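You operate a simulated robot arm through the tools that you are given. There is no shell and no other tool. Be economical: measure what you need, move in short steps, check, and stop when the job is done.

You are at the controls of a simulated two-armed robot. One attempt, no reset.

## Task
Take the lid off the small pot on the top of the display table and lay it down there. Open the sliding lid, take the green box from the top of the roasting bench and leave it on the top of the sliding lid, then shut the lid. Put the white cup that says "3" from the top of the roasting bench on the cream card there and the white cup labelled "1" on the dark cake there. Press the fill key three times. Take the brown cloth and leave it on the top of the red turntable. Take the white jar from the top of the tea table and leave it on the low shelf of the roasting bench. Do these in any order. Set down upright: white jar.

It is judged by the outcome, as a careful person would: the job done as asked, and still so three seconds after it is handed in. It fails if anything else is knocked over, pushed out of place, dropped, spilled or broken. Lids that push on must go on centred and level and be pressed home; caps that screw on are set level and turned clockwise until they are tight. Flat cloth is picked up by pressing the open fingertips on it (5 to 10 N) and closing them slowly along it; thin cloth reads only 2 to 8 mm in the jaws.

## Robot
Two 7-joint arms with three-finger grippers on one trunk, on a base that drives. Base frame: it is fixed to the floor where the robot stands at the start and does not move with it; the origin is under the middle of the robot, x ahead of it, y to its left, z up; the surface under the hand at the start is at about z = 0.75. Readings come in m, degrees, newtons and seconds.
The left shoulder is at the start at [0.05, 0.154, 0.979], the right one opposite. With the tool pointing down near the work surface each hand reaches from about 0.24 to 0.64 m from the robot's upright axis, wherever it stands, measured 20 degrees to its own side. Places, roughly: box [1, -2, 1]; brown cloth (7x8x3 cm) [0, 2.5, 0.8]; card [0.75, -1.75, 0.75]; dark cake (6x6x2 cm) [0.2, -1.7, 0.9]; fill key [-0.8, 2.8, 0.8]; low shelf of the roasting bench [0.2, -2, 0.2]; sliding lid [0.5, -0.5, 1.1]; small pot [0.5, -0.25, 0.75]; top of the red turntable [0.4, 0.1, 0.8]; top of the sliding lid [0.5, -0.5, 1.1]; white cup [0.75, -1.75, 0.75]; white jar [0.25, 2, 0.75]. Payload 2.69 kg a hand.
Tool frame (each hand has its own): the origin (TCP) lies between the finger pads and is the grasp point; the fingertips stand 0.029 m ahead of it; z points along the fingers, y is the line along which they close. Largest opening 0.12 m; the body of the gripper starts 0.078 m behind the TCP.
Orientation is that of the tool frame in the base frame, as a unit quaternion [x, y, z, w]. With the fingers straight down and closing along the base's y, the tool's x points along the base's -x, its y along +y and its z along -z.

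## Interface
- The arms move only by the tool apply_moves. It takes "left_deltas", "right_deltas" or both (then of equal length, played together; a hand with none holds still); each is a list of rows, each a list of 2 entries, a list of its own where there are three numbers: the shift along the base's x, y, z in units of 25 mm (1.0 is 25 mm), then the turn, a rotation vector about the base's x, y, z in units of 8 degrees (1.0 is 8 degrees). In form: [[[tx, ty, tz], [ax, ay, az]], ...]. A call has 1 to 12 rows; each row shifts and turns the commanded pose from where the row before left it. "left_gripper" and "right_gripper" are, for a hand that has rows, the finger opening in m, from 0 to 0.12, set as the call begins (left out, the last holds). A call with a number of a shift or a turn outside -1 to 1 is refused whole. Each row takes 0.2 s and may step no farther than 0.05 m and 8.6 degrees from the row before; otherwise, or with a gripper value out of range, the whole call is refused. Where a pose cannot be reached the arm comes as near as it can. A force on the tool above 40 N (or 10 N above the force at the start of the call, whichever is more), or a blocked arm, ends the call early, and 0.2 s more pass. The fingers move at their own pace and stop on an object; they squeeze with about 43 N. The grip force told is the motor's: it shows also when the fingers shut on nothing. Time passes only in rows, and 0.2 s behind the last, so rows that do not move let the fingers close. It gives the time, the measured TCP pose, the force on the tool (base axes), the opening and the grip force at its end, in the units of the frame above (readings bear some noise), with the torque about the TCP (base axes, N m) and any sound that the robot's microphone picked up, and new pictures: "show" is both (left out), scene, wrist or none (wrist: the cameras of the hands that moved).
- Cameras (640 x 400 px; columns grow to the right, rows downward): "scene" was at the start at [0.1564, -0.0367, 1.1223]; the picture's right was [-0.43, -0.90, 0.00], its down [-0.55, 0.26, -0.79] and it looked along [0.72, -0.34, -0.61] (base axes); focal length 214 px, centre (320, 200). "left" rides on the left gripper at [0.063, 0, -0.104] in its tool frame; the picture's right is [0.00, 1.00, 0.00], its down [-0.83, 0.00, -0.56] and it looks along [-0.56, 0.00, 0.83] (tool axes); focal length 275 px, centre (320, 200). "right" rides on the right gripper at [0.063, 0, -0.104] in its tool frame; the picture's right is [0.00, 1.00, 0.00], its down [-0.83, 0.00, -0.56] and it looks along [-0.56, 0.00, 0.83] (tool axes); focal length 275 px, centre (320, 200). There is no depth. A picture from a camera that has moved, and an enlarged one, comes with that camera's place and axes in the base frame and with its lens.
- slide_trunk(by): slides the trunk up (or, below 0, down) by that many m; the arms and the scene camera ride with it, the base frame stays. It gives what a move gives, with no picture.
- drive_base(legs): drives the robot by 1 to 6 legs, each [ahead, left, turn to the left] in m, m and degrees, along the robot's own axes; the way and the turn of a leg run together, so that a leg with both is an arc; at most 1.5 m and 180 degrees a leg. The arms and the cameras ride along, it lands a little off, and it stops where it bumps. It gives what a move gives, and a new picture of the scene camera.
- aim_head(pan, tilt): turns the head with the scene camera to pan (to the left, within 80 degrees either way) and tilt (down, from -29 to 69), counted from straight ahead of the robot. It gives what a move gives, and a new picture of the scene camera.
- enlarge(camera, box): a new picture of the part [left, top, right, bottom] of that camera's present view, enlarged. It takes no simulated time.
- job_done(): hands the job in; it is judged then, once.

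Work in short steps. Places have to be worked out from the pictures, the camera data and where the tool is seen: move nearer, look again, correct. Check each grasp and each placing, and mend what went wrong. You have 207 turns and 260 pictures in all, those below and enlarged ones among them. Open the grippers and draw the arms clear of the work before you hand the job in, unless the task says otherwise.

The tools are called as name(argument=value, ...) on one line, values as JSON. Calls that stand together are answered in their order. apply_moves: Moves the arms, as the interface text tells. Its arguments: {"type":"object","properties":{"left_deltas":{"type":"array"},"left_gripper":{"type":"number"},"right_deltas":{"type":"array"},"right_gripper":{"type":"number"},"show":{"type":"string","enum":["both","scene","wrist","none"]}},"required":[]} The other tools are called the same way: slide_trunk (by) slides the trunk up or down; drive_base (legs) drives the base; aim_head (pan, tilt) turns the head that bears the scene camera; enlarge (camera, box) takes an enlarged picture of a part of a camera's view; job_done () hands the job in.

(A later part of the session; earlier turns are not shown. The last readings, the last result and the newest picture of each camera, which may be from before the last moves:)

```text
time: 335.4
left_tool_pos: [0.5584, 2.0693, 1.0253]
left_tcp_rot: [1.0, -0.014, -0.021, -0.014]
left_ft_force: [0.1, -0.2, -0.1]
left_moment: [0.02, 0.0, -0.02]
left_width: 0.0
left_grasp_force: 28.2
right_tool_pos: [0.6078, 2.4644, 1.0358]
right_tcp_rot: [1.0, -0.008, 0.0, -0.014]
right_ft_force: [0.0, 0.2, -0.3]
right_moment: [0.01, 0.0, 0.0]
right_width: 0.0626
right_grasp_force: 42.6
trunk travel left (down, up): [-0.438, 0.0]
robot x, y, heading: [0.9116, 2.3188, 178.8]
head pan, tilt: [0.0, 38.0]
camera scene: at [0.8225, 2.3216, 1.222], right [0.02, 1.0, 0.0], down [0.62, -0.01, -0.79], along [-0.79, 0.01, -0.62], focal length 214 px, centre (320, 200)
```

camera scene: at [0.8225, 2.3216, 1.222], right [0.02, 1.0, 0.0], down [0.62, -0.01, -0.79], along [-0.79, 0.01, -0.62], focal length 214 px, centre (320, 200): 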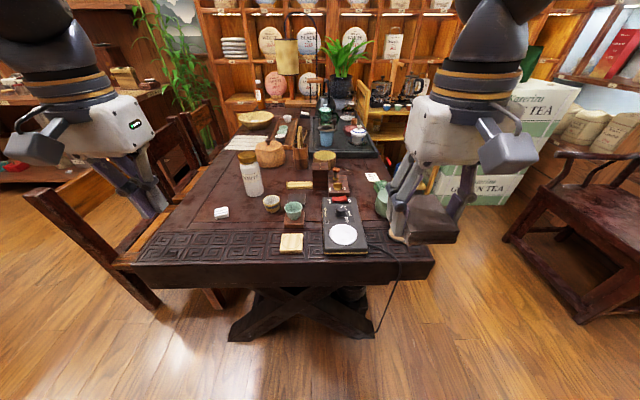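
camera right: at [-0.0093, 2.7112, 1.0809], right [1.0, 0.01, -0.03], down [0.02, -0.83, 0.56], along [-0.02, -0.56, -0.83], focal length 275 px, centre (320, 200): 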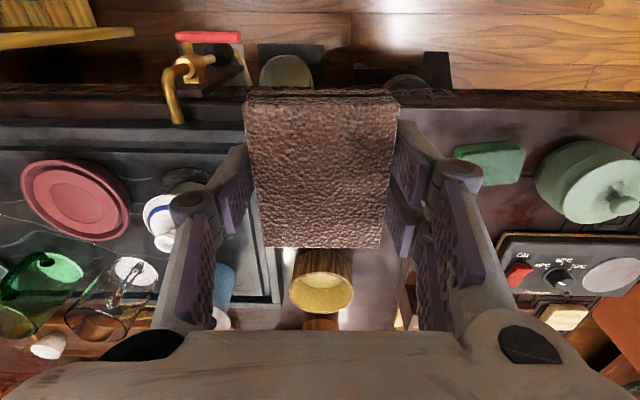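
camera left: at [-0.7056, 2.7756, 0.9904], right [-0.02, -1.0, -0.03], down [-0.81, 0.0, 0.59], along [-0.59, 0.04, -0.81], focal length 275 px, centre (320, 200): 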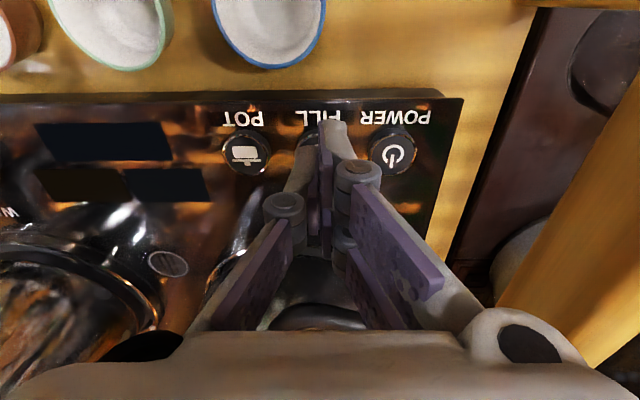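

Jar base ≈ [0.174, 2.085]. I'll grip it from the side, hand pitched 60° forward, so it can later go on the low shelf. Move to a pre-grasp pose.

apply_moves(left_deltas=[[[-0.86, 0.05, -0.2], [0, 0.94, 0]], [[-0.86, 0.05, -0.2], [0, 0.94, 0]], [[-0.86, 0.05, -0.4], [0, 0.94, 0]], [[-0.86, 0.05, -0.4], [0, 0.94, 0]], [[-0.86, 0.05, -0.4], [0, 0.94, 0]], [[-0.86, 0.05, -0.4], [0, 0.94, 0]], [[-0.86, 0.05, -0.4], [0, 0.94, 0]], [[-0.86, 0.05, -0.4], [0, 0.94, 0]], [[-0.86, 0.05, -0.4], [0, 0, 0]], [[-0.86, 0.05, -0.4], [0, 0, 0]], [[-0.86, 0.05, -0.4], [0, 0, 0]], [[-0.86, 0.05, -0.4], [0, 0, 0]]], left_gripper=0.1, show="both")

```text
time: 338.0
left_tool_pos: [0.3002, 2.0857, 0.915]
left_tcp_rot: [0.854, -0.02, -0.52, -0.006]
left_ft_force: [0.7, -0.2, 0.7]
left_moment: [0.0, 0.03, 0.0]
left_width: 0.0997
left_grasp_force: 0.0
right_tool_pos: [0.6076, 2.4657, 1.0353]
right_tcp_rot: [1.0, -0.009, -0.001, -0.015]
right_ft_force: [0.0, -0.1, -0.2]
right_moment: [-0.02, -0.04, -0.03]
right_width: 0.0626
right_grasp_force: 42.9
trunk travel left (down, up): [-0.438, 0.0]
robot x, y, heading: [0.9114, 2.3201, 178.8]
head pan, tilt: [0.0, 38.0]
camera scene: at [0.822, 2.3217, 1.2219], right [0.02, 1.0, 0.0], down [0.62, -0.01, -0.79], along [-0.79, 0.01, -0.62], focal length 214 px, centre (320, 200)
camera left: at [0.4226, 2.0793, 0.9064], right [-0.04, -1.0, 0.02], down [0.11, 0.01, 0.99], along [-0.99, 0.04, 0.11], focal length 275 px, centre (320, 200)
```

scene: 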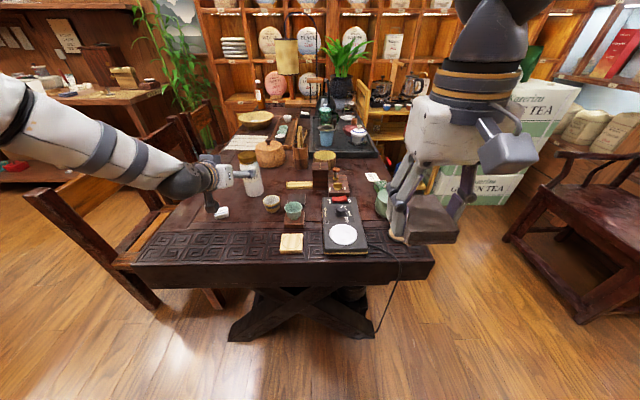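
left: 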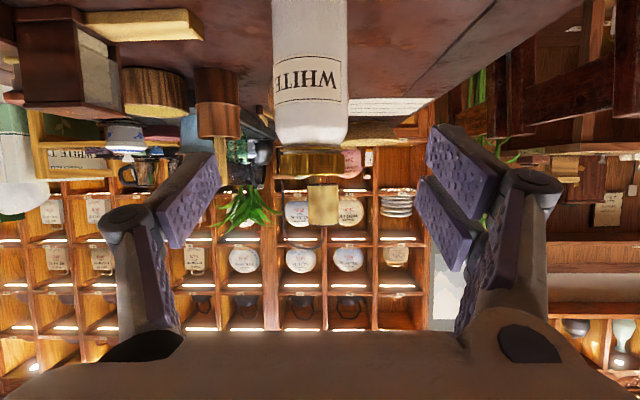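

Jar axis ≈ [0.174, 2.094]; body below z 0.87. I advance along the pitch and centre it between the pads.

apply_moves(left_deltas=[[[-0.83, 0.06, -0.57], [0, 0, 0]], [[-0.83, 0.06, -0.57], [0, 0, 0]], [[-0.83, 0.06, -0.57], [0, 0, 0]], [[-0.83, 0.06, -0.57], [0, 0, 0]], [[-0.83, 0.06, -0.57], [0, 0, 0]], [[-0.83, 0.06, -0.57], [0, 0, 0]]], show="both")

```text
time: 339.4
left_tool_pos: [0.1731, 2.0939, 0.8299]
left_tcp_rot: [0.855, -0.021, -0.519, -0.006]
left_ft_force: [-1.0, -0.1, 0.4]
left_moment: [0.0, -0.02, -0.04]
left_width: 0.1
left_grasp_force: 0.1
right_tool_pos: [0.6074, 2.4658, 1.0349]
right_tcp_rot: [1.0, -0.008, 0.001, -0.014]
right_ft_force: [-0.9, 0.4, -0.5]
right_moment: [0.0, -0.03, 0.0]
right_width: 0.0625
right_grasp_force: 43.4
trunk travel left (down, up): [-0.438, 0.0]
robot x, y, heading: [0.9093, 2.3205, 178.7]
head pan, tilt: [0.0, 38.0]
camera scene: at [0.8219, 2.3217, 1.2218], right [0.02, 1.0, 0.0], down [0.62, -0.01, -0.79], along [-0.79, 0.01, -0.62], focal length 214 px, centre (320, 200)
camera left: at [0.2953, 2.0881, 0.8219], right [-0.04, -1.0, 0.02], down [0.11, 0.01, 0.99], along [-0.99, 0.04, 0.11], focal length 275 px, centre (320, 200)
```

scene: 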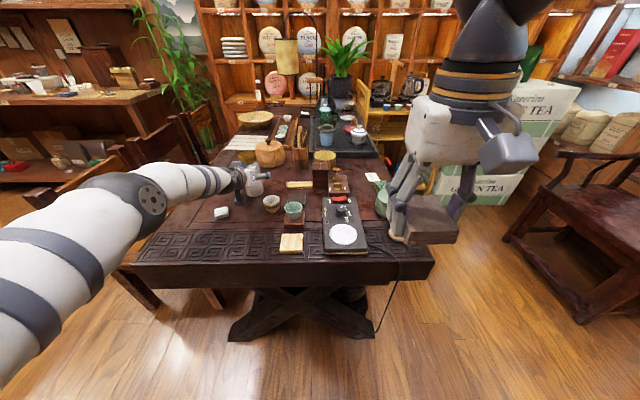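
left: 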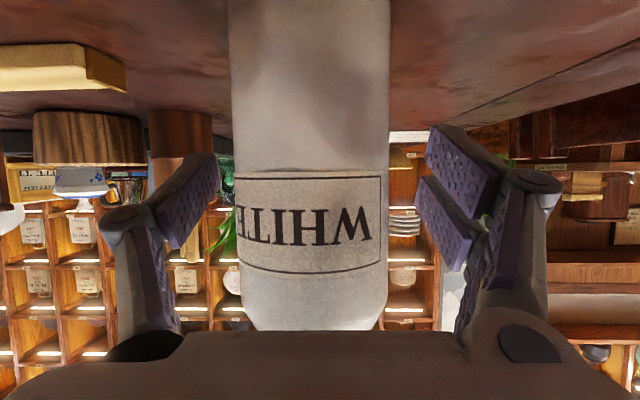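

The jar is between the fingers. I close on it.

apply_moves(left_deltas=[[[0, 0.1, 0], [0, 0, 0]], [[0, 0, 0], [0, 0, 0]], [[0, 0, 0], [0, 0, 0]], [[0, 0, 0], [0, 0, 0]]], left_gripper=0.05, show="none")

apply_moves(left_deltas=[[[0, 0, 0.5], [0, 0, 0]], [[0, 0, 1], [0, 0, 0]], [[0, 0, 1], [0, 0, 0]], [[0, 0, 1], [0, 0, 0]], [[0, 0, 1], [0, 0, 0]]], show="both")

```text
time: 340.4
left_tool_pos: [0.1747, 2.0954, 0.8315]
left_tcp_rot: [0.853, -0.02, -0.521, -0.005]
left_ft_force: [1.0, -0.9, 2.1]
left_moment: [0.03, -0.11, -0.03]
left_width: 0.0581
left_grasp_force: 43.0
right_tool_pos: [0.6076, 2.4668, 1.0357]
right_tcp_rot: [1.0, -0.009, 0.001, -0.014]
right_ft_force: [0.7, -0.9, -0.4]
right_moment: [0.03, 0.01, 0.03]
right_width: 0.0627
right_grasp_force: 43.0
trunk travel left (down, up): [-0.438, 0.0]
robot x, y, heading: [0.9081, 2.3203, 179.0]
head pan, tilt: [0.0, 38.0]
```

```text
time: 341.6
left_tool_pos: [0.1755, 2.0956, 0.9441]
left_tcp_rot: [0.854, -0.02, -0.519, -0.005]
left_ft_force: [0.5, 0.4, -2.5]
left_moment: [0.03, 0.06, 0.01]
left_width: 0.0585
left_grasp_force: 42.8
right_tool_pos: [0.6088, 2.4662, 1.0353]
right_tcp_rot: [1.0, -0.008, 0.0, -0.014]
right_ft_force: [-0.2, -0.1, -0.9]
right_moment: [0.01, 0.0, 0.01]
right_width: 0.0626
right_grasp_force: 42.8
trunk travel left (down, up): [-0.438, 0.0]
robot x, y, heading: [0.9085, 2.3221, 179.0]
head pan, tilt: [0.0, 38.0]
camera scene: at [0.8227, 2.3217, 1.2221], right [0.02, 1.0, 0.0], down [0.62, -0.01, -0.79], along [-0.79, 0.01, -0.62], focal length 214 px, centre (320, 200)
camera left: at [0.2973, 2.0896, 0.9357], right [-0.04, -1.0, 0.02], down [0.11, 0.01, 0.99], along [-0.99, 0.04, 0.11], focal length 275 px, centre (320, 200)
```

scene: 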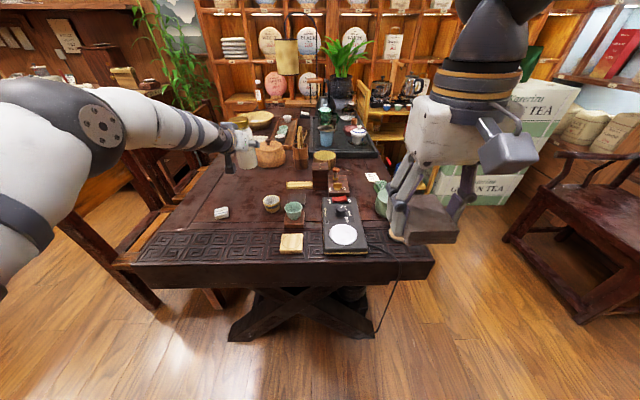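
left: 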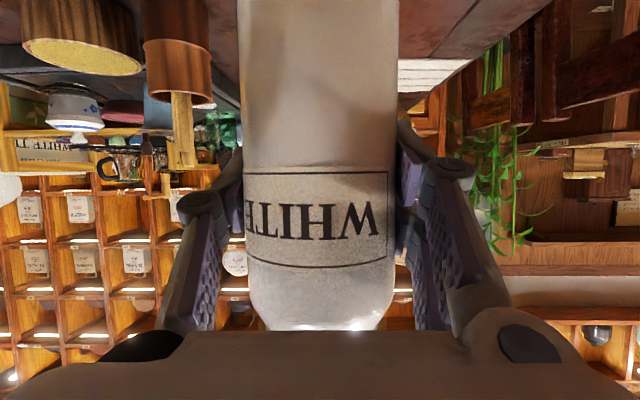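

Jar held upright (its bottom 8 cm below the TCP). I draw it back over the table and prepare to drive to the display table.

apply_moves(left_deltas=[[[0.9, 0, 0.5], [0, 0, 0]], [[0.9, 0, 0.5], [0, 0, 0]], [[0.9, 0, 0.5], [0, 0, 0]], [[0.9, 0, 0.5], [0, 0, 0]], [[0.9, 0, 0.5], [0, 0, 0]], [[0.9, 0, 0.5], [0, 0, 0]], [[0.9, 0, 0], [0, 0, 0]], [[0.9, 0, 0], [0, 0, 0]], [[0.9, 0, 0], [0, 0, 0]], [[0.9, 0, 0], [0, 0, 0]], [[0.9, 0, 0], [0, 0, 0]], [[0.9, 0, 0], [0, 0, 0]]], show="none")

drive_base(legs=[[-0.05, 0, 0], [0, 0, 90]])

```text
time: 344.2
left_tool_pos: [0.4449, 2.0959, 1.0195]
left_tcp_rot: [0.854, -0.019, -0.521, -0.005]
left_ft_force: [-0.1, 0.3, -3.4]
left_moment: [0.02, 0.04, 0.0]
left_width: 0.0585
left_grasp_force: 42.8
right_tool_pos: [0.6076, 2.4672, 1.0361]
right_tcp_rot: [1.0, -0.008, 0.0, -0.013]
right_ft_force: [0.0, 0.8, -1.3]
right_moment: [-0.04, 0.02, 0.01]
right_width: 0.0625
right_grasp_force: 43.0
trunk travel left (down, up): [-0.438, 0.0]
robot x, y, heading: [0.9095, 2.3194, 178.8]
head pan, tilt: [0.0, 38.0]
```

```text
time: 349.0
left_tool_pos: [1.1822, 1.8519, 1.0192]
left_tcp_rot: [0.62, 0.589, -0.371, 0.363]
left_ft_force: [-1.3, -0.1, -3.4]
left_moment: [0.0, 0.03, 0.01]
left_width: 0.0583
left_grasp_force: 43.1
right_tool_pos: [0.8125, 2.0173, 1.0352]
right_tcp_rot: [0.714, 0.7, -0.009, -0.01]
right_ft_force: [0.2, -0.5, -0.4]
right_moment: [0.01, 0.03, 0.01]
right_width: 0.0628
right_grasp_force: 42.9
trunk travel left (down, up): [-0.438, 0.0]
robot x, y, heading: [0.9592, 2.3226, -91.1]
head pan, tilt: [0.0, 38.0]
camera scene: at [0.9594, 2.2311, 1.222], right [-1.0, 0.02, 0.0], down [0.01, 0.62, -0.79], along [-0.02, -0.79, -0.62], focal length 214 px, centre (320, 200)
```

scene: 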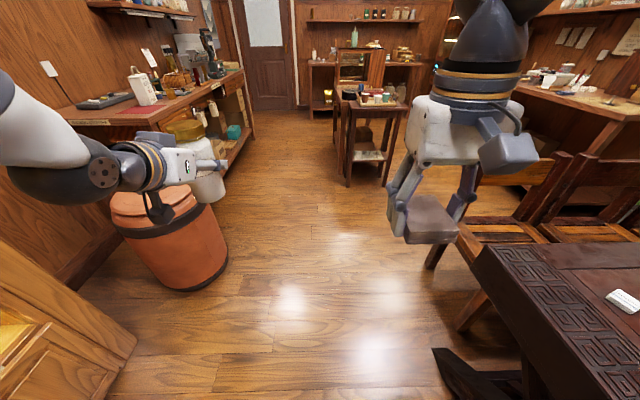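

I drive on toward the display table's front (forward, then strafe right past the chairs).

drive_base(legs=[[1.37, 0, 1.1], [0, -1.4, 0], [0.9, 0, 0]])

```text
time: 370.5
left_tool_pos: [-0.2521, -0.3539, 1.0186]
left_tcp_rot: [0.616, 0.593, -0.369, 0.365]
left_ft_force: [0.6, 0.2, -2.8]
left_moment: [-0.01, -0.01, 0.0]
left_width: 0.0582
left_grasp_force: 43.1
right_tool_pos: [-0.6241, -0.1914, 1.0357]
right_tcp_rot: [0.71, 0.704, -0.009, -0.01]
right_ft_force: [0.0, -0.6, -0.7]
right_moment: [0.0, -0.02, 0.01]
right_width: 0.0627
right_grasp_force: 43.2
trunk travel left (down, up): [-0.438, 0.0]
robot x, y, heading: [-0.482, 0.1112, -90.5]
head pan, tilt: [0.0, 38.0]
camera scene: at [-0.4799, 0.0225, 1.222], right [-1.0, 0.01, 0.0], down [0.01, 0.62, -0.79], along [-0.01, -0.79, -0.62], focal length 214 px, centre (320, 200)
```

scene: 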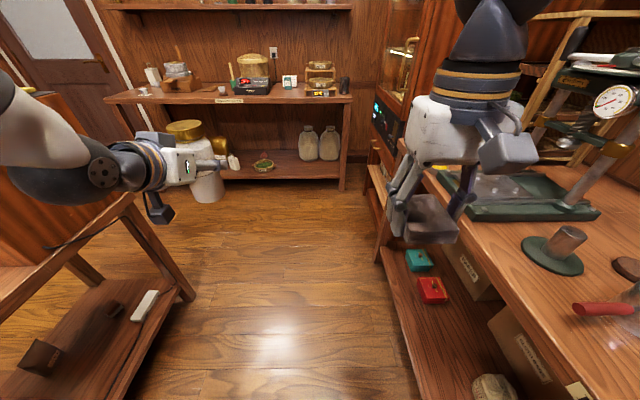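

Clear. Turn left to face the display table and look.

drive_base(legs=[[0, 0, 90]])

aim_head(pan=0, tilt=40)

```text
time: 374.7
left_tool_pos: [-0.0172, 0.3381, 1.0184]
left_tcp_rot: [0.016, 0.854, -0.003, 0.52]
left_ft_force: [0.6, -0.2, -2.8]
left_moment: [-0.01, -0.03, -0.02]
left_width: 0.058
left_grasp_force: 42.3
right_tool_pos: [-0.1763, -0.0325, 1.036]
right_tcp_rot: [0.002, 1.0, -0.015, 0.0]
right_ft_force: [0.5, 0.5, -0.3]
right_moment: [0.01, -0.02, -0.01]
right_width: 0.0627
right_grasp_force: 42.8
trunk travel left (down, up): [-0.438, 0.0]
robot x, y, heading: [-0.4804, 0.11, -0.4]
head pan, tilt: [0.0, 38.0]
camera scene: at [-0.3911, 0.11, 1.222], right [-0.01, -1.0, 0.0], down [-0.62, 0.0, -0.79], along [0.79, -0.01, -0.62], focal length 214 px, centre (320, 200)
```

scene: 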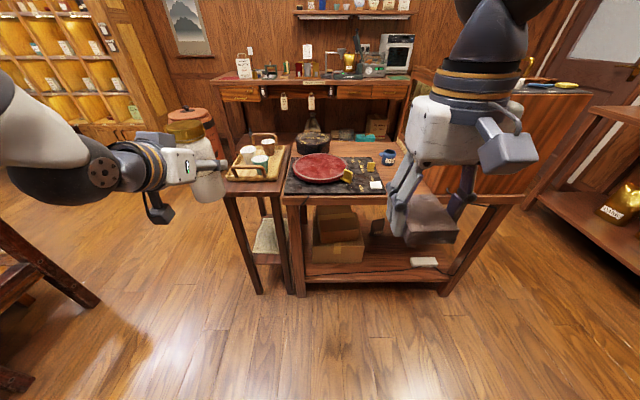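

```text
time: 375.4
left_tool_pos: [-0.017, 0.3396, 1.0181]
left_tcp_rot: [0.015, 0.855, -0.003, 0.519]
left_ft_force: [-0.1, -0.1, -2.7]
left_moment: [-0.02, -0.01, -0.02]
left_width: 0.0585
left_grasp_force: 43.3
right_tool_pos: [-0.1771, -0.0316, 1.0358]
right_tcp_rot: [0.002, 1.0, -0.014, 0.0]
right_ft_force: [0.3, -0.2, 0.3]
right_moment: [0.0, -0.01, 0.02]
right_width: 0.0626
right_grasp_force: 42.7
trunk travel left (down, up): [-0.438, 0.0]
robot x, y, heading: [-0.4842, 0.1138, -0.7]
head pan, tilt: [0.0, 40.0]
camera scene: at [-0.3924, 0.11, 1.219], right [-0.01, -1.0, 0.0], down [-0.64, 0.0, -0.77], along [0.77, -0.01, -0.64], focal length 214 px, centre (320, 200)
```

scene: 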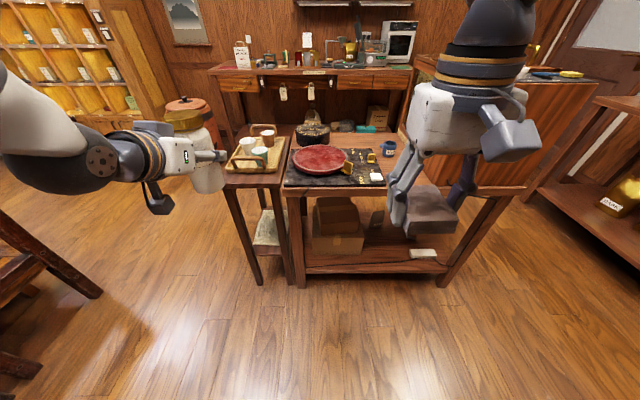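

Turntable centre ≈ [0.37, 0.10]. I raise the jar hand a bit and drive up to the table.

apply_moves(left_deltas=[[[0, 0.3, 0.9], [0, 0, 0]], [[0, 0.3, 0.9], [0, 0, 0]]], show="none")

drive_base(legs=[[0.42, 0, 0.6]])

aim_head(pan=-10, tilt=45)

```text
time: 376.0
left_tool_pos: [-0.0145, 0.3625, 1.0551]
left_tcp_rot: [0.006, 0.857, -0.008, 0.515]
left_ft_force: [0.6, 0.3, -2.8]
left_moment: [0.0, -0.01, -0.01]
left_width: 0.0583
left_grasp_force: 43.1
left hand out of reach, approached as far as the arm can: row 1, 2
right_tool_pos: [-0.1761, -0.032, 1.0339]
right_tcp_rot: [0.002, 1.0, -0.015, -0.002]
right_ft_force: [0.3, -0.6, 0.2]
right_moment: [-0.05, -0.03, -0.01]
right_width: 0.0626
right_grasp_force: 43.5
trunk travel left (down, up): [-0.438, 0.0]
robot x, y, heading: [-0.4772, 0.1078, -0.1]
head pan, tilt: [0.0, 40.0]
```

```text
time: 378.5
left_tool_pos: [0.3951, 0.3703, 1.0586]
left_tcp_rot: [0.002, 0.855, -0.003, 0.518]
left_ft_force: [-0.5, 0.0, -2.7]
left_moment: [-0.03, 0.02, -0.02]
left_width: 0.0584
left_grasp_force: 43.1
right_tool_pos: [0.2411, -0.0249, 1.0363]
right_tcp_rot: [-0.01, 1.0, -0.014, 0.0]
right_ft_force: [0.4, 0.3, -0.2]
right_moment: [-0.01, 0.03, 0.0]
right_width: 0.0627
right_grasp_force: 43.2
trunk travel left (down, up): [-0.438, 0.0]
robot x, y, heading: [-0.0651, 0.1062, 0.9]
head pan, tilt: [0.0, 40.0]
camera scene: at [0.0219, 0.0981, 1.2211], right [-0.16, -0.99, 0.0], down [-0.62, 0.1, -0.78], along [0.77, -0.13, -0.62], focal length 214 px, centre (320, 200)
```

scene: 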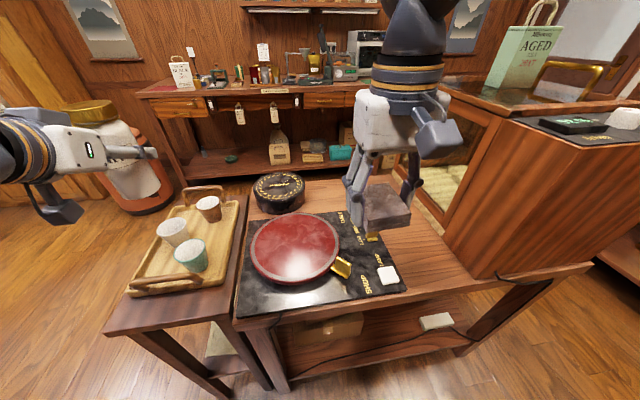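

```text
time: 379.2
left_tool_pos: [0.3944, 0.3703, 1.0596]
left_tcp_rot: [0.002, 0.854, -0.001, 0.519]
left_ft_force: [0.3, -0.1, -3.1]
left_moment: [0.01, -0.01, -0.01]
left_width: 0.0584
left_grasp_force: 43.3
right_tool_pos: [0.2397, -0.0252, 1.0367]
right_tcp_rot: [-0.009, 1.0, -0.014, 0.001]
right_ft_force: [0.6, 0.2, -0.6]
right_moment: [0.0, -0.02, 0.03]
right_width: 0.0629
right_grasp_force: 42.9
trunk travel left (down, up): [-0.438, 0.0]
robot x, y, heading: [-0.0645, 0.1124, 0.9]
head pan, tilt: [-10.0, 45.0]
camera scene: at [0.0171, 0.0974, 1.2138], right [-0.18, -0.98, 0.0], down [-0.68, 0.12, -0.72], along [0.71, -0.13, -0.69], focal length 214 px, centre (320, 200)
```

scene: 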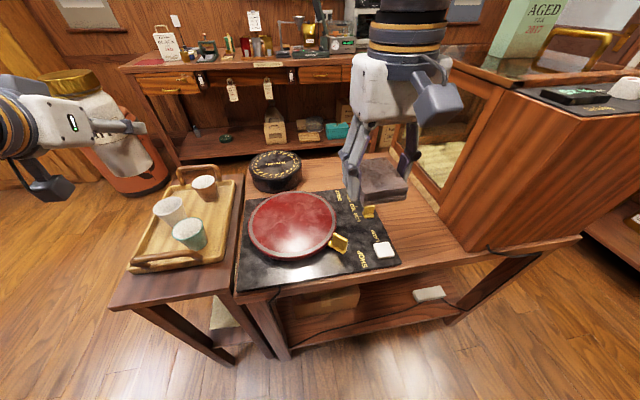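

Turntable top centre ≈ [0.375, 0.10]. I carry the cloth above it and lower.

apply_moves(right_deltas=[[[0.9, 0.83, 0], [0, 0, 0]], [[0.9, 0.83, 0], [0, 0, 0]], [[0.9, 0.83, -0.5], [0, 0, 0]], [[0.9, 0.83, -0.8], [0, 0, 0]], [[0.9, 0.83, -1], [0, 0, 0]], [[0.9, 0.83, -1], [0, 0, 0]], [[0, 0, -1], [0, 0, 0]], [[0, 0, -1], [0, 0, 0]], [[0, 0, -1], [0, 0, 0]]], show="both")

```text
time: 381.2
left_tool_pos: [0.3937, 0.3713, 1.0576]
left_tcp_rot: [0.001, 0.855, -0.002, 0.519]
left_ft_force: [0.8, 0.4, -2.7]
left_moment: [0.02, -0.02, 0.02]
left_width: 0.0584
left_grasp_force: 42.6
right_tool_pos: [0.3743, 0.0993, 0.8789]
right_tcp_rot: [-0.009, 1.0, -0.014, 0.0]
right_ft_force: [-0.1, 0.0, 0.7]
right_moment: [-0.02, 0.01, 0.0]
right_width: 0.063
right_grasp_force: 42.8
trunk travel left (down, up): [-0.438, 0.0]
robot x, y, heading: [-0.0669, 0.1123, 0.8]
head pan, tilt: [-10.0, 45.0]
camera scene: at [0.0171, 0.0981, 1.2119], right [-0.17, -0.99, 0.0], down [-0.69, 0.12, -0.71], along [0.7, -0.12, -0.7], focal length 214 px, centre (320, 200)
camera right: at [0.3109, 0.1014, 0.9827], right [-0.02, 1.0, -0.03], down [0.83, 0.03, 0.56], along [0.56, -0.01, -0.83], focal length 275 px, centre (320, 200)
```

scene: 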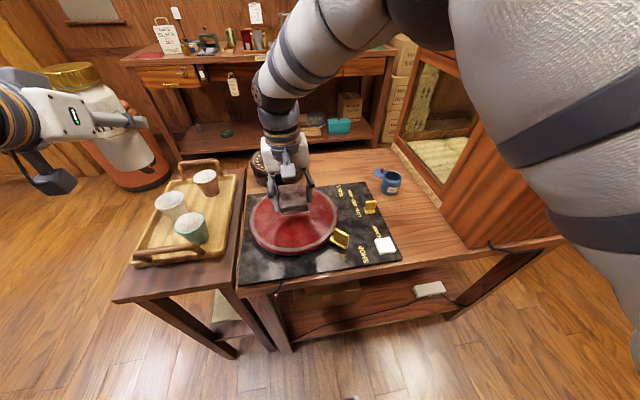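
right: 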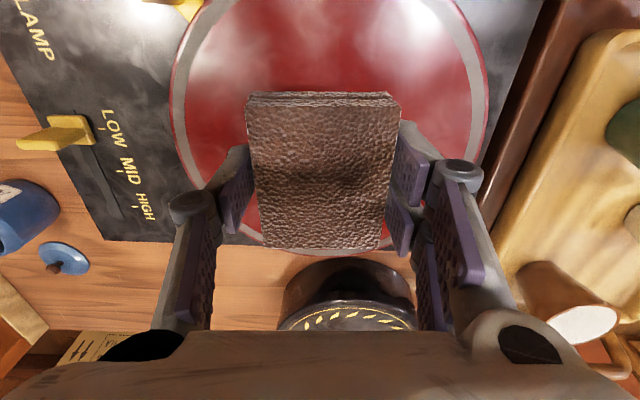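

Centred. Lower to contact.

apply_moves(right_deltas=[[[0, 0, -1], [0, 0, 0]], [[0, 0, -0.5], [0, 0, 0]], [[0, 0, -0.2], [0, 0, 0]]], show="none")

apply_moves(right_deltas=[[[0, 0, -0.15], [0, 0, 0]]], show="none")

apply_moves(right_deltas=[[[0, 0, -0.12], [0, 0, 0]]], show="none")

```text
time: 382.0
left_tool_pos: [0.3946, 0.3708, 1.058]
left_tcp_rot: [0.001, 0.855, -0.002, 0.518]
left_ft_force: [0.3, -0.5, -2.6]
left_moment: [0.0, -0.03, 0.03]
left_width: 0.0583
left_grasp_force: 42.7
right_tool_pos: [0.3753, 0.0979, 0.8361]
right_tcp_rot: [-0.008, 1.0, -0.015, 0.0]
right_ft_force: [-0.3, -0.5, -0.3]
right_moment: [-0.04, 0.0, 0.03]
right_width: 0.0628
right_grasp_force: 43.1
trunk travel left (down, up): [-0.438, 0.0]
robot x, y, heading: [-0.0652, 0.1124, 1.0]
head pan, tilt: [-10.0, 45.0]
```

```text
time: 382.4
left_tool_pos: [0.3943, 0.3705, 1.0582]
left_tcp_rot: [0.001, 0.855, -0.002, 0.519]
left_ft_force: [-0.3, 0.3, -2.4]
left_moment: [0.03, 0.04, 0.0]
left_width: 0.0583
left_grasp_force: 43.2
right_tool_pos: [0.3744, 0.0993, 0.8319]
right_tcp_rot: [-0.008, 1.0, -0.014, -0.001]
right_ft_force: [1.0, -0.6, -0.6]
right_moment: [-0.02, 0.04, 0.0]
right_width: 0.0624
right_grasp_force: 42.8
trunk travel left (down, up): [-0.438, 0.0]
robot x, y, heading: [-0.0643, 0.1112, 0.8]
head pan, tilt: [-10.0, 45.0]
```

```text
time: 382.8
left_tool_pos: [0.3944, 0.3712, 1.0576]
left_tcp_rot: [0.001, 0.855, -0.002, 0.519]
left_ft_force: [0.5, -1.1, -2.9]
left_moment: [-0.01, 0.0, 0.02]
left_width: 0.0584
left_grasp_force: 42.3
right_tool_pos: [0.3752, 0.0999, 0.8299]
right_tcp_rot: [-0.009, 1.0, -0.014, 0.0]
right_ft_force: [0.8, -0.4, -0.8]
right_moment: [-0.01, 0.01, -0.02]
right_width: 0.0626
right_grasp_force: 43.6
trunk travel left (down, up): [-0.438, 0.0]
robot x, y, heading: [-0.0672, 0.1114, 1.1]
head pan, tilt: [-10.0, 45.0]
```

apply_moves(right_deltas=[[[0, 0, -0.12], [0, 0, 0]]], show="none")

apply_moves(right_deltas=[[[0, 0, -0.12], [0, 0, 0]]], show="none")

apply_moves(right_deltas=[[[0, 0, -0.12], [0, 0, 0]]], show="none")

```text
time: 383.2
left_tool_pos: [0.3954, 0.3711, 1.0578]
left_tcp_rot: [0.001, 0.855, -0.002, 0.518]
left_ft_force: [0.2, -0.1, -2.7]
left_moment: [0.05, -0.01, -0.02]
left_width: 0.0583
left_grasp_force: 42.7
right_tool_pos: [0.375, 0.0997, 0.8257]
right_tcp_rot: [-0.009, 1.0, -0.014, 0.0]
right_ft_force: [-0.8, -0.1, 0.7]
right_moment: [-0.02, -0.02, -0.01]
right_width: 0.0628
right_grasp_force: 42.9
trunk travel left (down, up): [-0.438, 0.0]
robot x, y, heading: [-0.0647, 0.1117, 0.8]
head pan, tilt: [-10.0, 45.0]
```

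```text
time: 383.6
left_tool_pos: [0.3944, 0.3714, 1.0574]
left_tcp_rot: [0.001, 0.855, -0.002, 0.518]
left_ft_force: [-0.1, -0.4, -3.6]
left_moment: [0.04, 0.04, 0.0]
left_width: 0.0582
left_grasp_force: 42.3
right_tool_pos: [0.3761, 0.0995, 0.8233]
right_tcp_rot: [-0.008, 1.0, -0.014, 0.0]
right_ft_force: [0.0, 0.2, 0.4]
right_moment: [0.02, -0.02, 0.02]
right_width: 0.0626
right_grasp_force: 43.1
trunk travel left (down, up): [-0.438, 0.0]
robot x, y, heading: [-0.0692, 0.1111, 0.7]
head pan, tilt: [-10.0, 45.0]
```

```text
time: 384.0
left_tool_pos: [0.3951, 0.3714, 1.059]
left_tcp_rot: [0.001, 0.855, -0.002, 0.519]
left_ft_force: [0.0, 0.3, -3.0]
left_moment: [0.01, 0.02, -0.02]
left_width: 0.0583
left_grasp_force: 43.1
right_tool_pos: [0.376, 0.1004, 0.8205]
right_tcp_rot: [-0.007, 1.0, -0.014, 0.0]
right_ft_force: [0.5, 0.1, -0.7]
right_moment: [-0.01, -0.02, 0.01]
right_width: 0.0626
right_grasp_force: 42.8
trunk travel left (down, up): [-0.438, 0.0]
robot x, y, heading: [-0.0692, 0.1136, 0.8]
head pan, tilt: [-10.0, 45.0]
```

apply_moves(right_deltas=[[[0, 0, -0.15], [0, 0, 0]], [[0, 0, -0.15], [0, 0, 0]]], show="wrist")

```text
time: 384.6
left_tool_pos: [0.3903, 0.3711, 1.0622]
left_tcp_rot: [0.001, 0.853, -0.002, 0.522]
left_ft_force: [-0.3, 0.1, -2.7]
left_moment: [-0.01, -0.01, 0.03]
left_width: 0.0582
left_grasp_force: 42.8
right_tool_pos: [0.3757, 0.1013, 0.8175]
right_tcp_rot: [-0.009, 1.0, -0.013, 0.005]
right_ft_force: [-5.6, 1.0, 38.4]
right_moment: [1.3, 0.55, 0.15]
right_width: 0.0629
right_grasp_force: 42.8
trunk travel left (down, up): [-0.438, 0.0]
robot x, y, heading: [-0.0661, 0.115, 0.8]
head pan, tilt: [-10.0, 45.0]
camera right: at [0.3104, 0.1019, 0.921], right [-0.02, 1.0, -0.03], down [0.82, 0.03, 0.56], along [0.57, -0.01, -0.82], focal length 275 px, centre (320, 200)
```

right: 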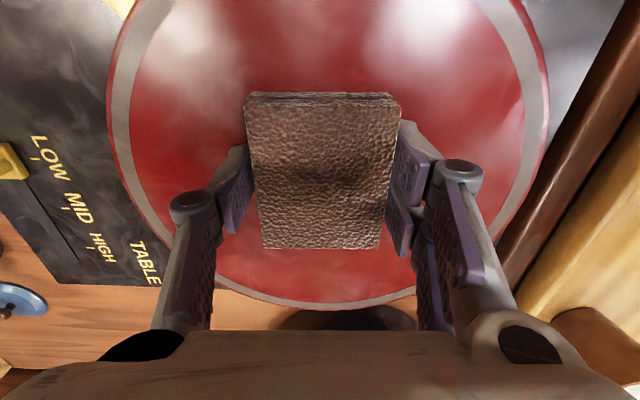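

Contact on the turntable. Ease, release and rise.

apply_moves(right_deltas=[[[0, 0, 0.15], [0, 0, 0]]], show="none")

apply_moves(right_deltas=[[[0, 0, 0], [0, 0, 0]], [[0, 0, 0], [0, 0, 0]], [[0, 0, 0.6], [0, 0, 0]], [[0, 0, 1], [0, 0, 0]], [[0, 0, 1], [0, 0, 0]], [[0, 0, 1], [0, 0, 0]], [[-0.5, -0.5, 1], [0, 0, 0]], [[-1, -0.8, 1], [0, 0, 0]], [[-1, -0.8, 1], [0, 0, 0]], [[-1, -0.8, 1], [0, 0, 0]]], right_gripper=0.09, show="both")

```text
time: 385.0
left_tool_pos: [0.3927, 0.3712, 1.0602]
left_tcp_rot: [0.002, 0.854, -0.003, 0.52]
left_ft_force: [-0.4, 0.2, -3.2]
left_moment: [-0.02, -0.01, -0.01]
left_width: 0.0583
left_grasp_force: 43.2
right_tool_pos: [0.3752, 0.1001, 0.8178]
right_tcp_rot: [-0.008, 1.0, -0.014, 0.003]
right_ft_force: [2.0, 2.5, 31.9]
right_moment: [1.1, -0.27, -0.05]
right_width: 0.0628
right_grasp_force: 43.2
trunk travel left (down, up): [-0.438, 0.0]
robot x, y, heading: [-0.0636, 0.1133, 0.8]
head pan, tilt: [-10.0, 45.0]
```

```text
time: 387.2
left_tool_pos: [0.3928, 0.3708, 1.0613]
left_tcp_rot: [0.001, 0.853, -0.002, 0.522]
left_ft_force: [-1.1, -0.6, -1.5]
left_moment: [0.02, 0.01, 0.01]
left_width: 0.0581
left_grasp_force: 42.7
right_tool_pos: [0.2863, 0.027, 1.009]
right_tcp_rot: [-0.01, 1.0, -0.014, 0.004]
right_ft_force: [-0.2, -0.4, 0.9]
right_moment: [0.02, 0.0, -0.01]
right_width: 0.09
right_grasp_force: 0.1
trunk travel left (down, up): [-0.438, 0.0]
robot x, y, heading: [-0.0622, 0.1116, 0.7]
head pan, tilt: [-10.0, 45.0]
camera scene: at [0.0172, 0.0972, 1.2171], right [-0.17, -0.99, 0.0], down [-0.66, 0.11, -0.75], along [0.73, -0.13, -0.67], focal length 214 px, centre (320, 200)
camera right: at [0.2214, 0.0286, 1.1138], right [-0.02, 1.0, -0.03], down [0.83, 0.04, 0.56], along [0.56, -0.01, -0.83], focal length 275 px, centre (320, 200)
```

scene: 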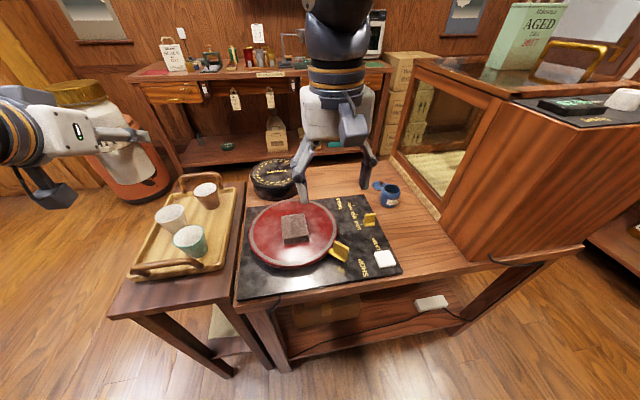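
right: 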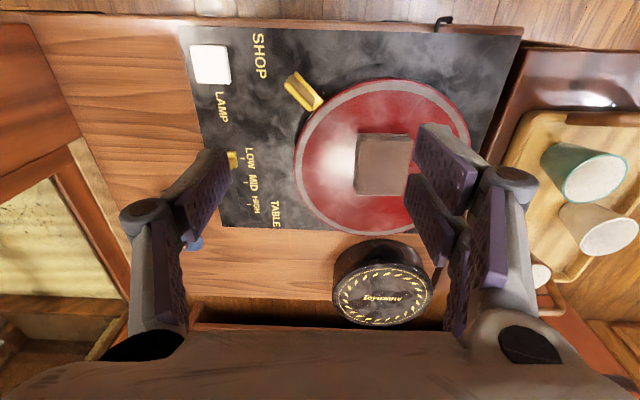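

The cloth lies on the turntable. Now the jar: back off, turn toward the roasting bench and come to about [0.36, -1.05].

drive_base(legs=[[-0.35, 0, 0], [0, 0, -90], [1.15, 0, 0], [0, 0.75, 0]])

aim_head(pan=10, tilt=45)

```text
time: 404.6
left_tool_pos: [0.6165, -1.4975, 1.0585]
left_tcp_rot: [0.606, 0.603, -0.368, 0.365]
left_ft_force: [0.1, 0.2, -2.1]
left_moment: [0.03, 0.01, 0.0]
left_width: 0.0584
left_grasp_force: 43.4
right_tool_pos: [0.2723, -1.39, 1.0062]
right_tcp_rot: [0.701, 0.713, -0.009, -0.01]
right_ft_force: [0.1, 0.8, 0.0]
right_moment: [0.04, 0.05, -0.01]
right_width: 0.0901
right_grasp_force: 0.1
trunk travel left (down, up): [-0.438, 0.0]
robot x, y, heading: [0.362, -1.0394, -89.3]
head pan, tilt: [-10.0, 45.0]
camera scene: at [0.3448, -1.1197, 1.2147], right [-0.99, 0.17, 0.0], down [0.11, 0.67, -0.73], along [-0.12, -0.72, -0.68], focal length 214 px, centre (320, 200)
```

scene: 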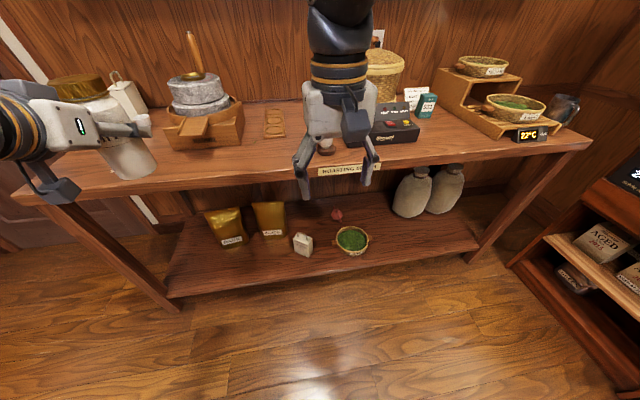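

```text
time: 405.4
left_tool_pos: [0.6167, -1.4979, 1.0576]
left_tcp_rot: [0.604, 0.605, -0.369, 0.364]
left_ft_force: [-0.8, 0.2, -2.4]
left_moment: [-0.04, 0.01, -0.02]
left_width: 0.0581
left_grasp_force: 43.2
right_tool_pos: [0.2726, -1.3899, 1.0076]
right_tcp_rot: [0.701, 0.713, -0.01, -0.009]
right_ft_force: [-0.4, 0.4, 0.3]
right_moment: [0.02, 0.0, -0.01]
right_width: 0.0901
right_grasp_force: 0.0
trunk travel left (down, up): [-0.438, 0.0]
robot x, y, heading: [0.3585, -1.0365, -89.1]
head pan, tilt: [10.0, 45.0]
camera scene: at [0.3466, -1.1194, 1.2132], right [-0.99, 0.14, 0.0], down [0.1, 0.69, -0.72], along [-0.1, -0.71, -0.69], focal length 214 px, centre (320, 200)
```

scene: 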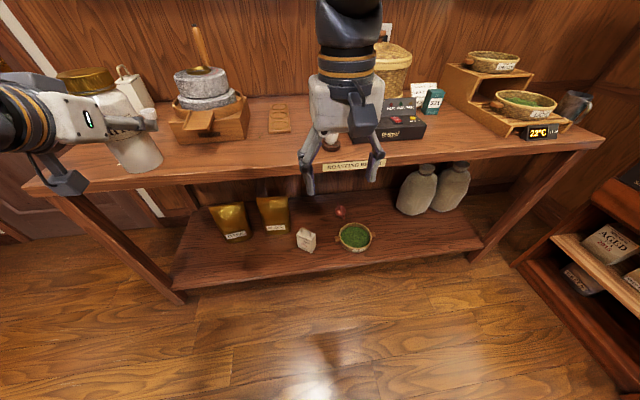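

Free spot on the low shelf: about [0.60, -1.72], in front of the gold bags. I lower the trunk fully here, clear of the bench.

slide_trunk(by=-0.43)

aim_head(pan=15, tilt=20)

```text
refused: -0.43 is not a number from -0.4 to 0.4
```

```text
time: 406.3
left_tool_pos: [0.6173, -1.4993, 1.0585]
left_tcp_rot: [0.604, 0.604, -0.371, 0.365]
left_ft_force: [0.4, -0.2, -2.8]
left_moment: [-0.02, 0.0, -0.01]
left_width: 0.0582
left_grasp_force: 43.3
right_tool_pos: [0.2729, -1.3912, 1.0077]
right_tcp_rot: [0.702, 0.712, -0.011, -0.011]
right_ft_force: [0.6, 0.5, -0.3]
right_moment: [0.01, 0.0, -0.05]
right_width: 0.0899
right_grasp_force: 0.1
trunk travel left (down, up): [-0.438, 0.0]
robot x, y, heading: [0.3558, -1.0349, -89.7]
head pan, tilt: [15.0, 20.0]
camera scene: at [0.3447, -1.1291, 1.2431], right [-0.99, 0.15, 0.0], down [0.06, 0.41, -0.91], along [-0.14, -0.9, -0.42], focal length 214 px, centre (320, 200)
```

scene: 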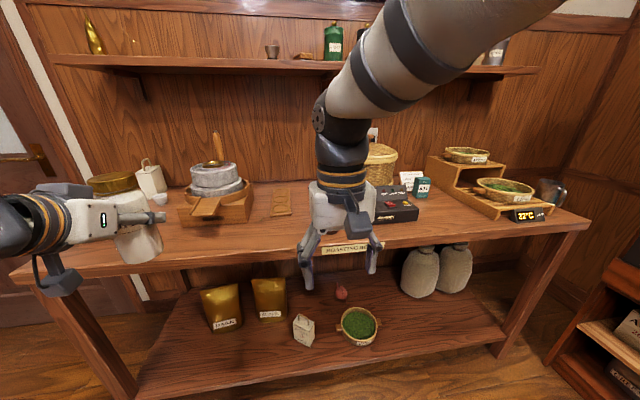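

aim_head(pan=-9, tilt=25)

slide_trunk(by=-0.4)

apply_moves(left_deltas=[[[0, 0, -0.5], [0, 0, 0]], [[0, 0, -0.5], [0, 0, 0]]], show="scene")

```text
time: 407.2
left_tool_pos: [0.6162, -1.4972, 1.0571]
left_tcp_rot: [0.607, 0.603, -0.369, 0.364]
left_ft_force: [0.3, 0.8, -3.3]
left_moment: [-0.01, 0.0, 0.0]
left_width: 0.0583
left_grasp_force: 42.8
right_tool_pos: [0.2711, -1.3909, 1.007]
right_tcp_rot: [0.701, 0.713, -0.009, -0.011]
right_ft_force: [-0.5, -0.4, 0.1]
right_moment: [-0.01, -0.01, 0.0]
right_width: 0.0898
right_grasp_force: 0.0
trunk travel left (down, up): [-0.438, 0.0]
robot x, y, heading: [0.3568, -1.0357, -89.2]
head pan, tilt: [-9.0, 25.0]
camera scene: at [0.343, -1.129, 1.2428], right [-0.99, 0.17, 0.0], down [0.07, 0.41, -0.91], along [-0.15, -0.9, -0.42], focal length 214 px, centre (320, 200)
```

scene: 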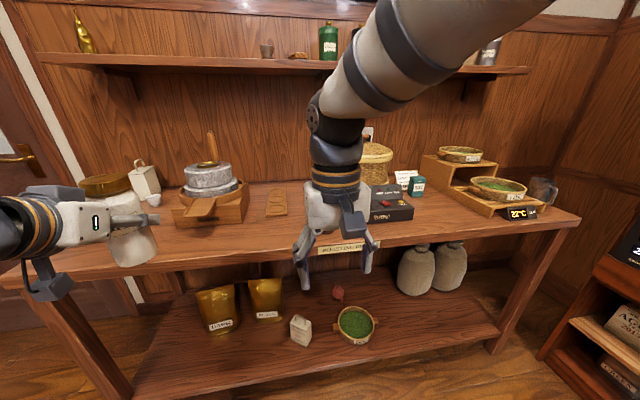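

```text
time: 411.0
left_tool_pos: [0.6171, -1.5004, 0.3473]
left_tcp_rot: [0.693, 0.695, -0.142, 0.133]
left_ft_force: [-0.1, 0.4, -3.1]
left_moment: [-0.02, 0.0, 0.0]
left_width: 0.0583
left_grasp_force: 43.2
right_tool_pos: [0.2713, -1.3895, 0.6065]
right_tcp_rot: [0.702, 0.713, -0.011, -0.009]
right_ft_force: [-0.2, 0.5, 0.1]
right_moment: [-0.02, 0.01, -0.01]
right_width: 0.09
right_grasp_force: 0.0
trunk travel left (down, up): [-0.038, 0.4]
robot x, y, heading: [0.3567, -1.0352, -89.5]
head pan, tilt: [-9.0, 25.0]
```

```text
time: 411.6
left_tool_pos: [0.6165, -1.5005, 0.3239]
left_tcp_rot: [0.693, 0.694, -0.142, 0.133]
left_ft_force: [-0.9, 0.1, -3.1]
left_moment: [0.01, -0.02, 0.02]
left_width: 0.0581
left_grasp_force: 42.9
right_tool_pos: [0.2731, -1.3908, 0.6068]
right_tcp_rot: [0.702, 0.712, -0.01, -0.01]
right_ft_force: [-0.2, 0.6, -0.3]
right_moment: [0.01, 0.04, -0.01]
right_width: 0.0902
right_grasp_force: 0.0
trunk travel left (down, up): [-0.038, 0.4]
robot x, y, heading: [0.3588, -1.037, -89.3]
head pan, tilt: [-9.0, 25.0]
camera scene: at [0.3471, -1.3051, 0.8065], right [-0.99, 0.14, 0.0], down [0.06, 0.42, -0.91], along [-0.13, -0.9, -0.42], focal length 214 px, centre (320, 200)
```

scene: 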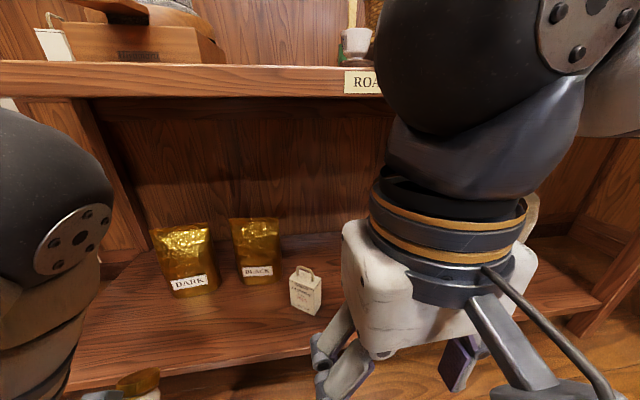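

The arm reshaped itself while lowering; the jar now leans 40°. I pitch the left hand back to 60° (jar upright) and pull the right hand in.

apply_moves(left_deltas=[[[0, 0, 0.4], [-0.83, 0, 0]], [[0, 0, 0.4], [-0.83, 0, 0]], [[0, 0, 0.4], [-0.83, 0, 0]], [[0, 0, 0.4], [-0.83, 0, 0]], [[0, 0, 0.4], [-0.83, 0, 0]], [[0, 0, 0], [-0.83, 0, 0]]], right_deltas=[[[-0.3, 0.6, 0], [0, 0, 0]], [[-0.3, 0.6, 0], [0, 0, 0]], [[-0.3, 0.6, 0], [0, 0, 0]], [[-0.3, 0.6, 0], [0, 0, 0]], [[-0.3, 0.6, 0], [0, 0, 0]], [[0, 0, 0], [0, 0, 0]]], show="both")

```text
time: 413.0
left_tool_pos: [0.6164, -1.5, 0.3746]
left_tcp_rot: [0.606, 0.605, -0.369, 0.362]
left_ft_force: [0.3, 0.6, -2.3]
left_moment: [-0.01, -0.01, 0.02]
left_width: 0.0583
left_grasp_force: 42.6
right_tool_pos: [0.2361, -1.3165, 0.6068]
right_tcp_rot: [0.705, 0.71, -0.007, -0.011]
right_ft_force: [-0.2, 0.1, 0.2]
right_moment: [-0.02, -0.02, -0.02]
right_width: 0.09
right_grasp_force: 0.2
trunk travel left (down, up): [-0.038, 0.4]
robot x, y, heading: [0.3546, -1.036, -89.0]
head pan, tilt: [-9.0, 25.0]
camera scene: at [0.3435, -1.3048, 0.8084], right [-0.98, 0.18, 0.0], down [0.07, 0.4, -0.91], along [-0.17, -0.9, -0.4], focal length 214 px, centre (320, 200)
camera right: at [0.2363, -1.2529, 0.7108], right [1.0, 0.01, -0.02], down [0.02, -0.83, 0.55], along [-0.01, -0.55, -0.83], focal length 275 px, centre (320, 200)
camera left: at [0.6176, -1.3792, 0.3658], right [1.0, -0.01, 0.0], down [0.01, 0.11, 0.99], along [-0.01, -0.99, 0.11], focal length 275 px, centre (320, 200)
```

scene: 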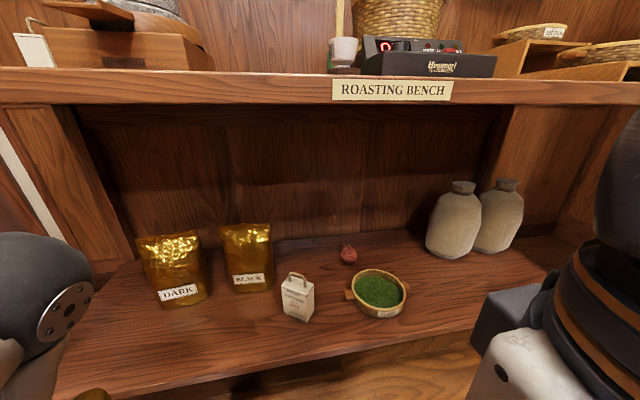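
right: 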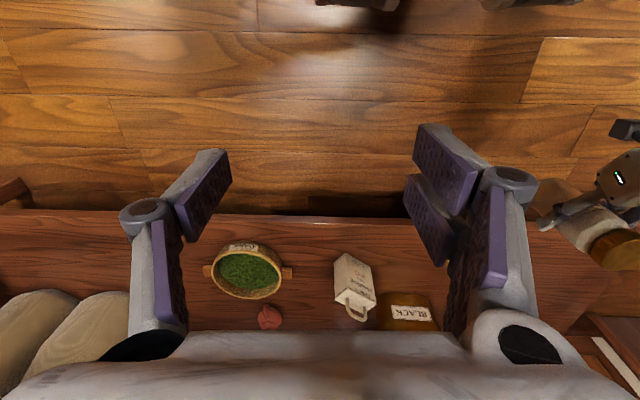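
left: 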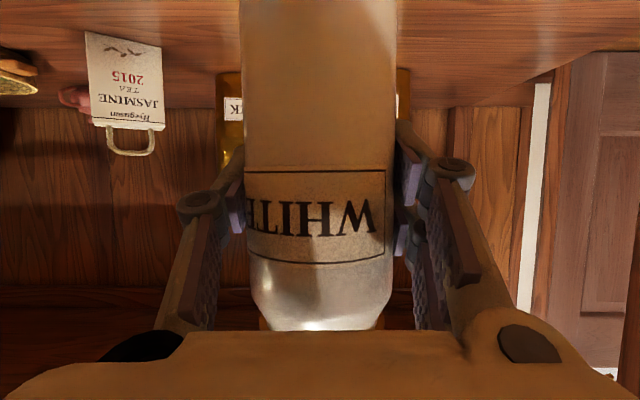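

The jar is upright again. I drive ahead 0.16 m so it comes over the shelf with clearance.

drive_base(legs=[[0.16, 0, -0.5]])

apply_moves(left_deltas=[[[-0.2, -0.5, 0], [0, 0, 0]], [[-0.2, -0.6, 0], [0, 0, 0]], [[-0.2, -0.6, -0.3], [0, 0, 0]], [[-0.2, -0.6, -0.4], [0, 0, 0]]], show="both")

```text
time: 414.4
left_tool_pos: [0.6127, -1.6635, 0.3741]
left_tcp_rot: [0.609, 0.602, -0.371, 0.359]
left_ft_force: [0.2, -0.4, -3.4]
left_moment: [0.0, -0.02, -0.03]
left_width: 0.0582
left_grasp_force: 43.0
right_tool_pos: [0.2348, -1.4751, 0.6072]
right_tcp_rot: [0.708, 0.706, -0.008, -0.009]
right_ft_force: [0.1, 0.8, -0.3]
right_moment: [0.0, -0.03, 0.0]
right_width: 0.0899
right_grasp_force: 0.1
trunk travel left (down, up): [-0.038, 0.4]
robot x, y, heading: [0.3585, -1.1948, -89.8]
head pan, tilt: [-9.0, 25.0]
camera scene: at [0.3423, -1.4651, 0.8093], right [-0.98, 0.19, 0.0], down [0.07, 0.39, -0.92], along [-0.17, -0.9, -0.4], focal length 214 px, centre (320, 200)
```

scene: 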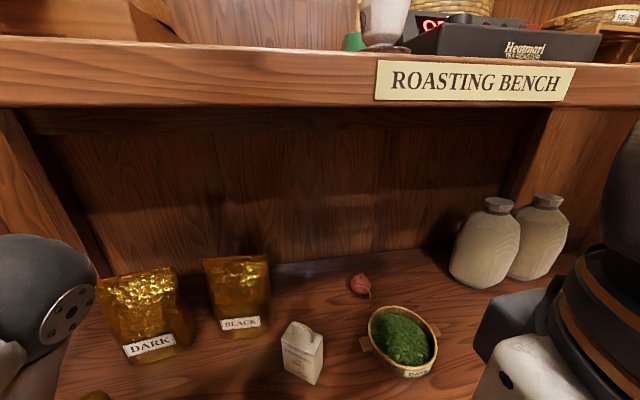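

```text
time: 415.4
left_tool_pos: [0.5926, -1.7208, 0.3571]
left_tcp_rot: [0.609, 0.601, -0.372, 0.358]
left_ft_force: [-0.1, 0.4, -2.2]
left_moment: [-0.02, 0.02, 0.01]
left_width: 0.0584
left_grasp_force: 43.2
right_tool_pos: [0.2342, -1.4738, 0.6069]
right_tcp_rot: [0.708, 0.706, -0.008, -0.01]
right_ft_force: [0.2, -0.2, -0.4]
right_moment: [0.02, -0.01, 0.02]
right_width: 0.09
right_grasp_force: 0.1
trunk travel left (down, up): [-0.038, 0.4]
robot x, y, heading: [0.3595, -1.1955, -90.1]
head pan, tilt: [-9.0, 25.0]
camera scene: at [0.3446, -1.4654, 0.8081], right [-0.99, 0.16, 0.0], down [0.07, 0.4, -0.91], along [-0.15, -0.9, -0.41], focal length 214 px, centre (320, 200)
camera left: at [0.5953, -1.5989, 0.3499], right [1.0, -0.02, -0.01], down [0.01, 0.1, 0.99], along [-0.02, -0.99, 0.1], focal length 275 px, centre (320, 200)
```

scene: 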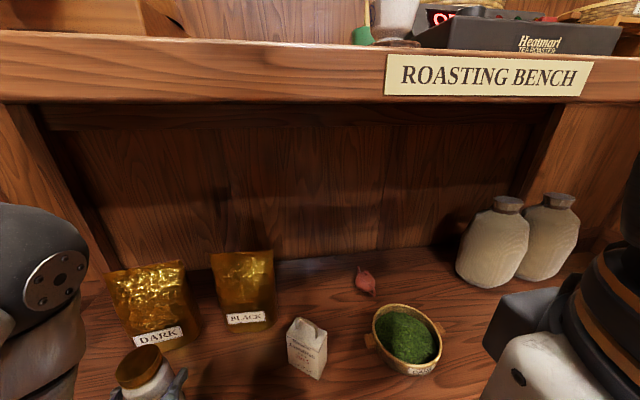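
left: 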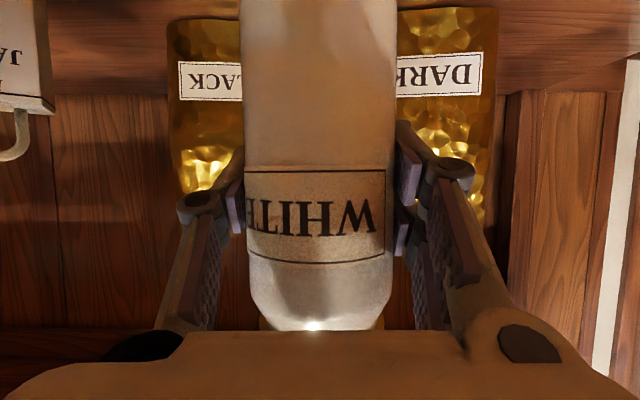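

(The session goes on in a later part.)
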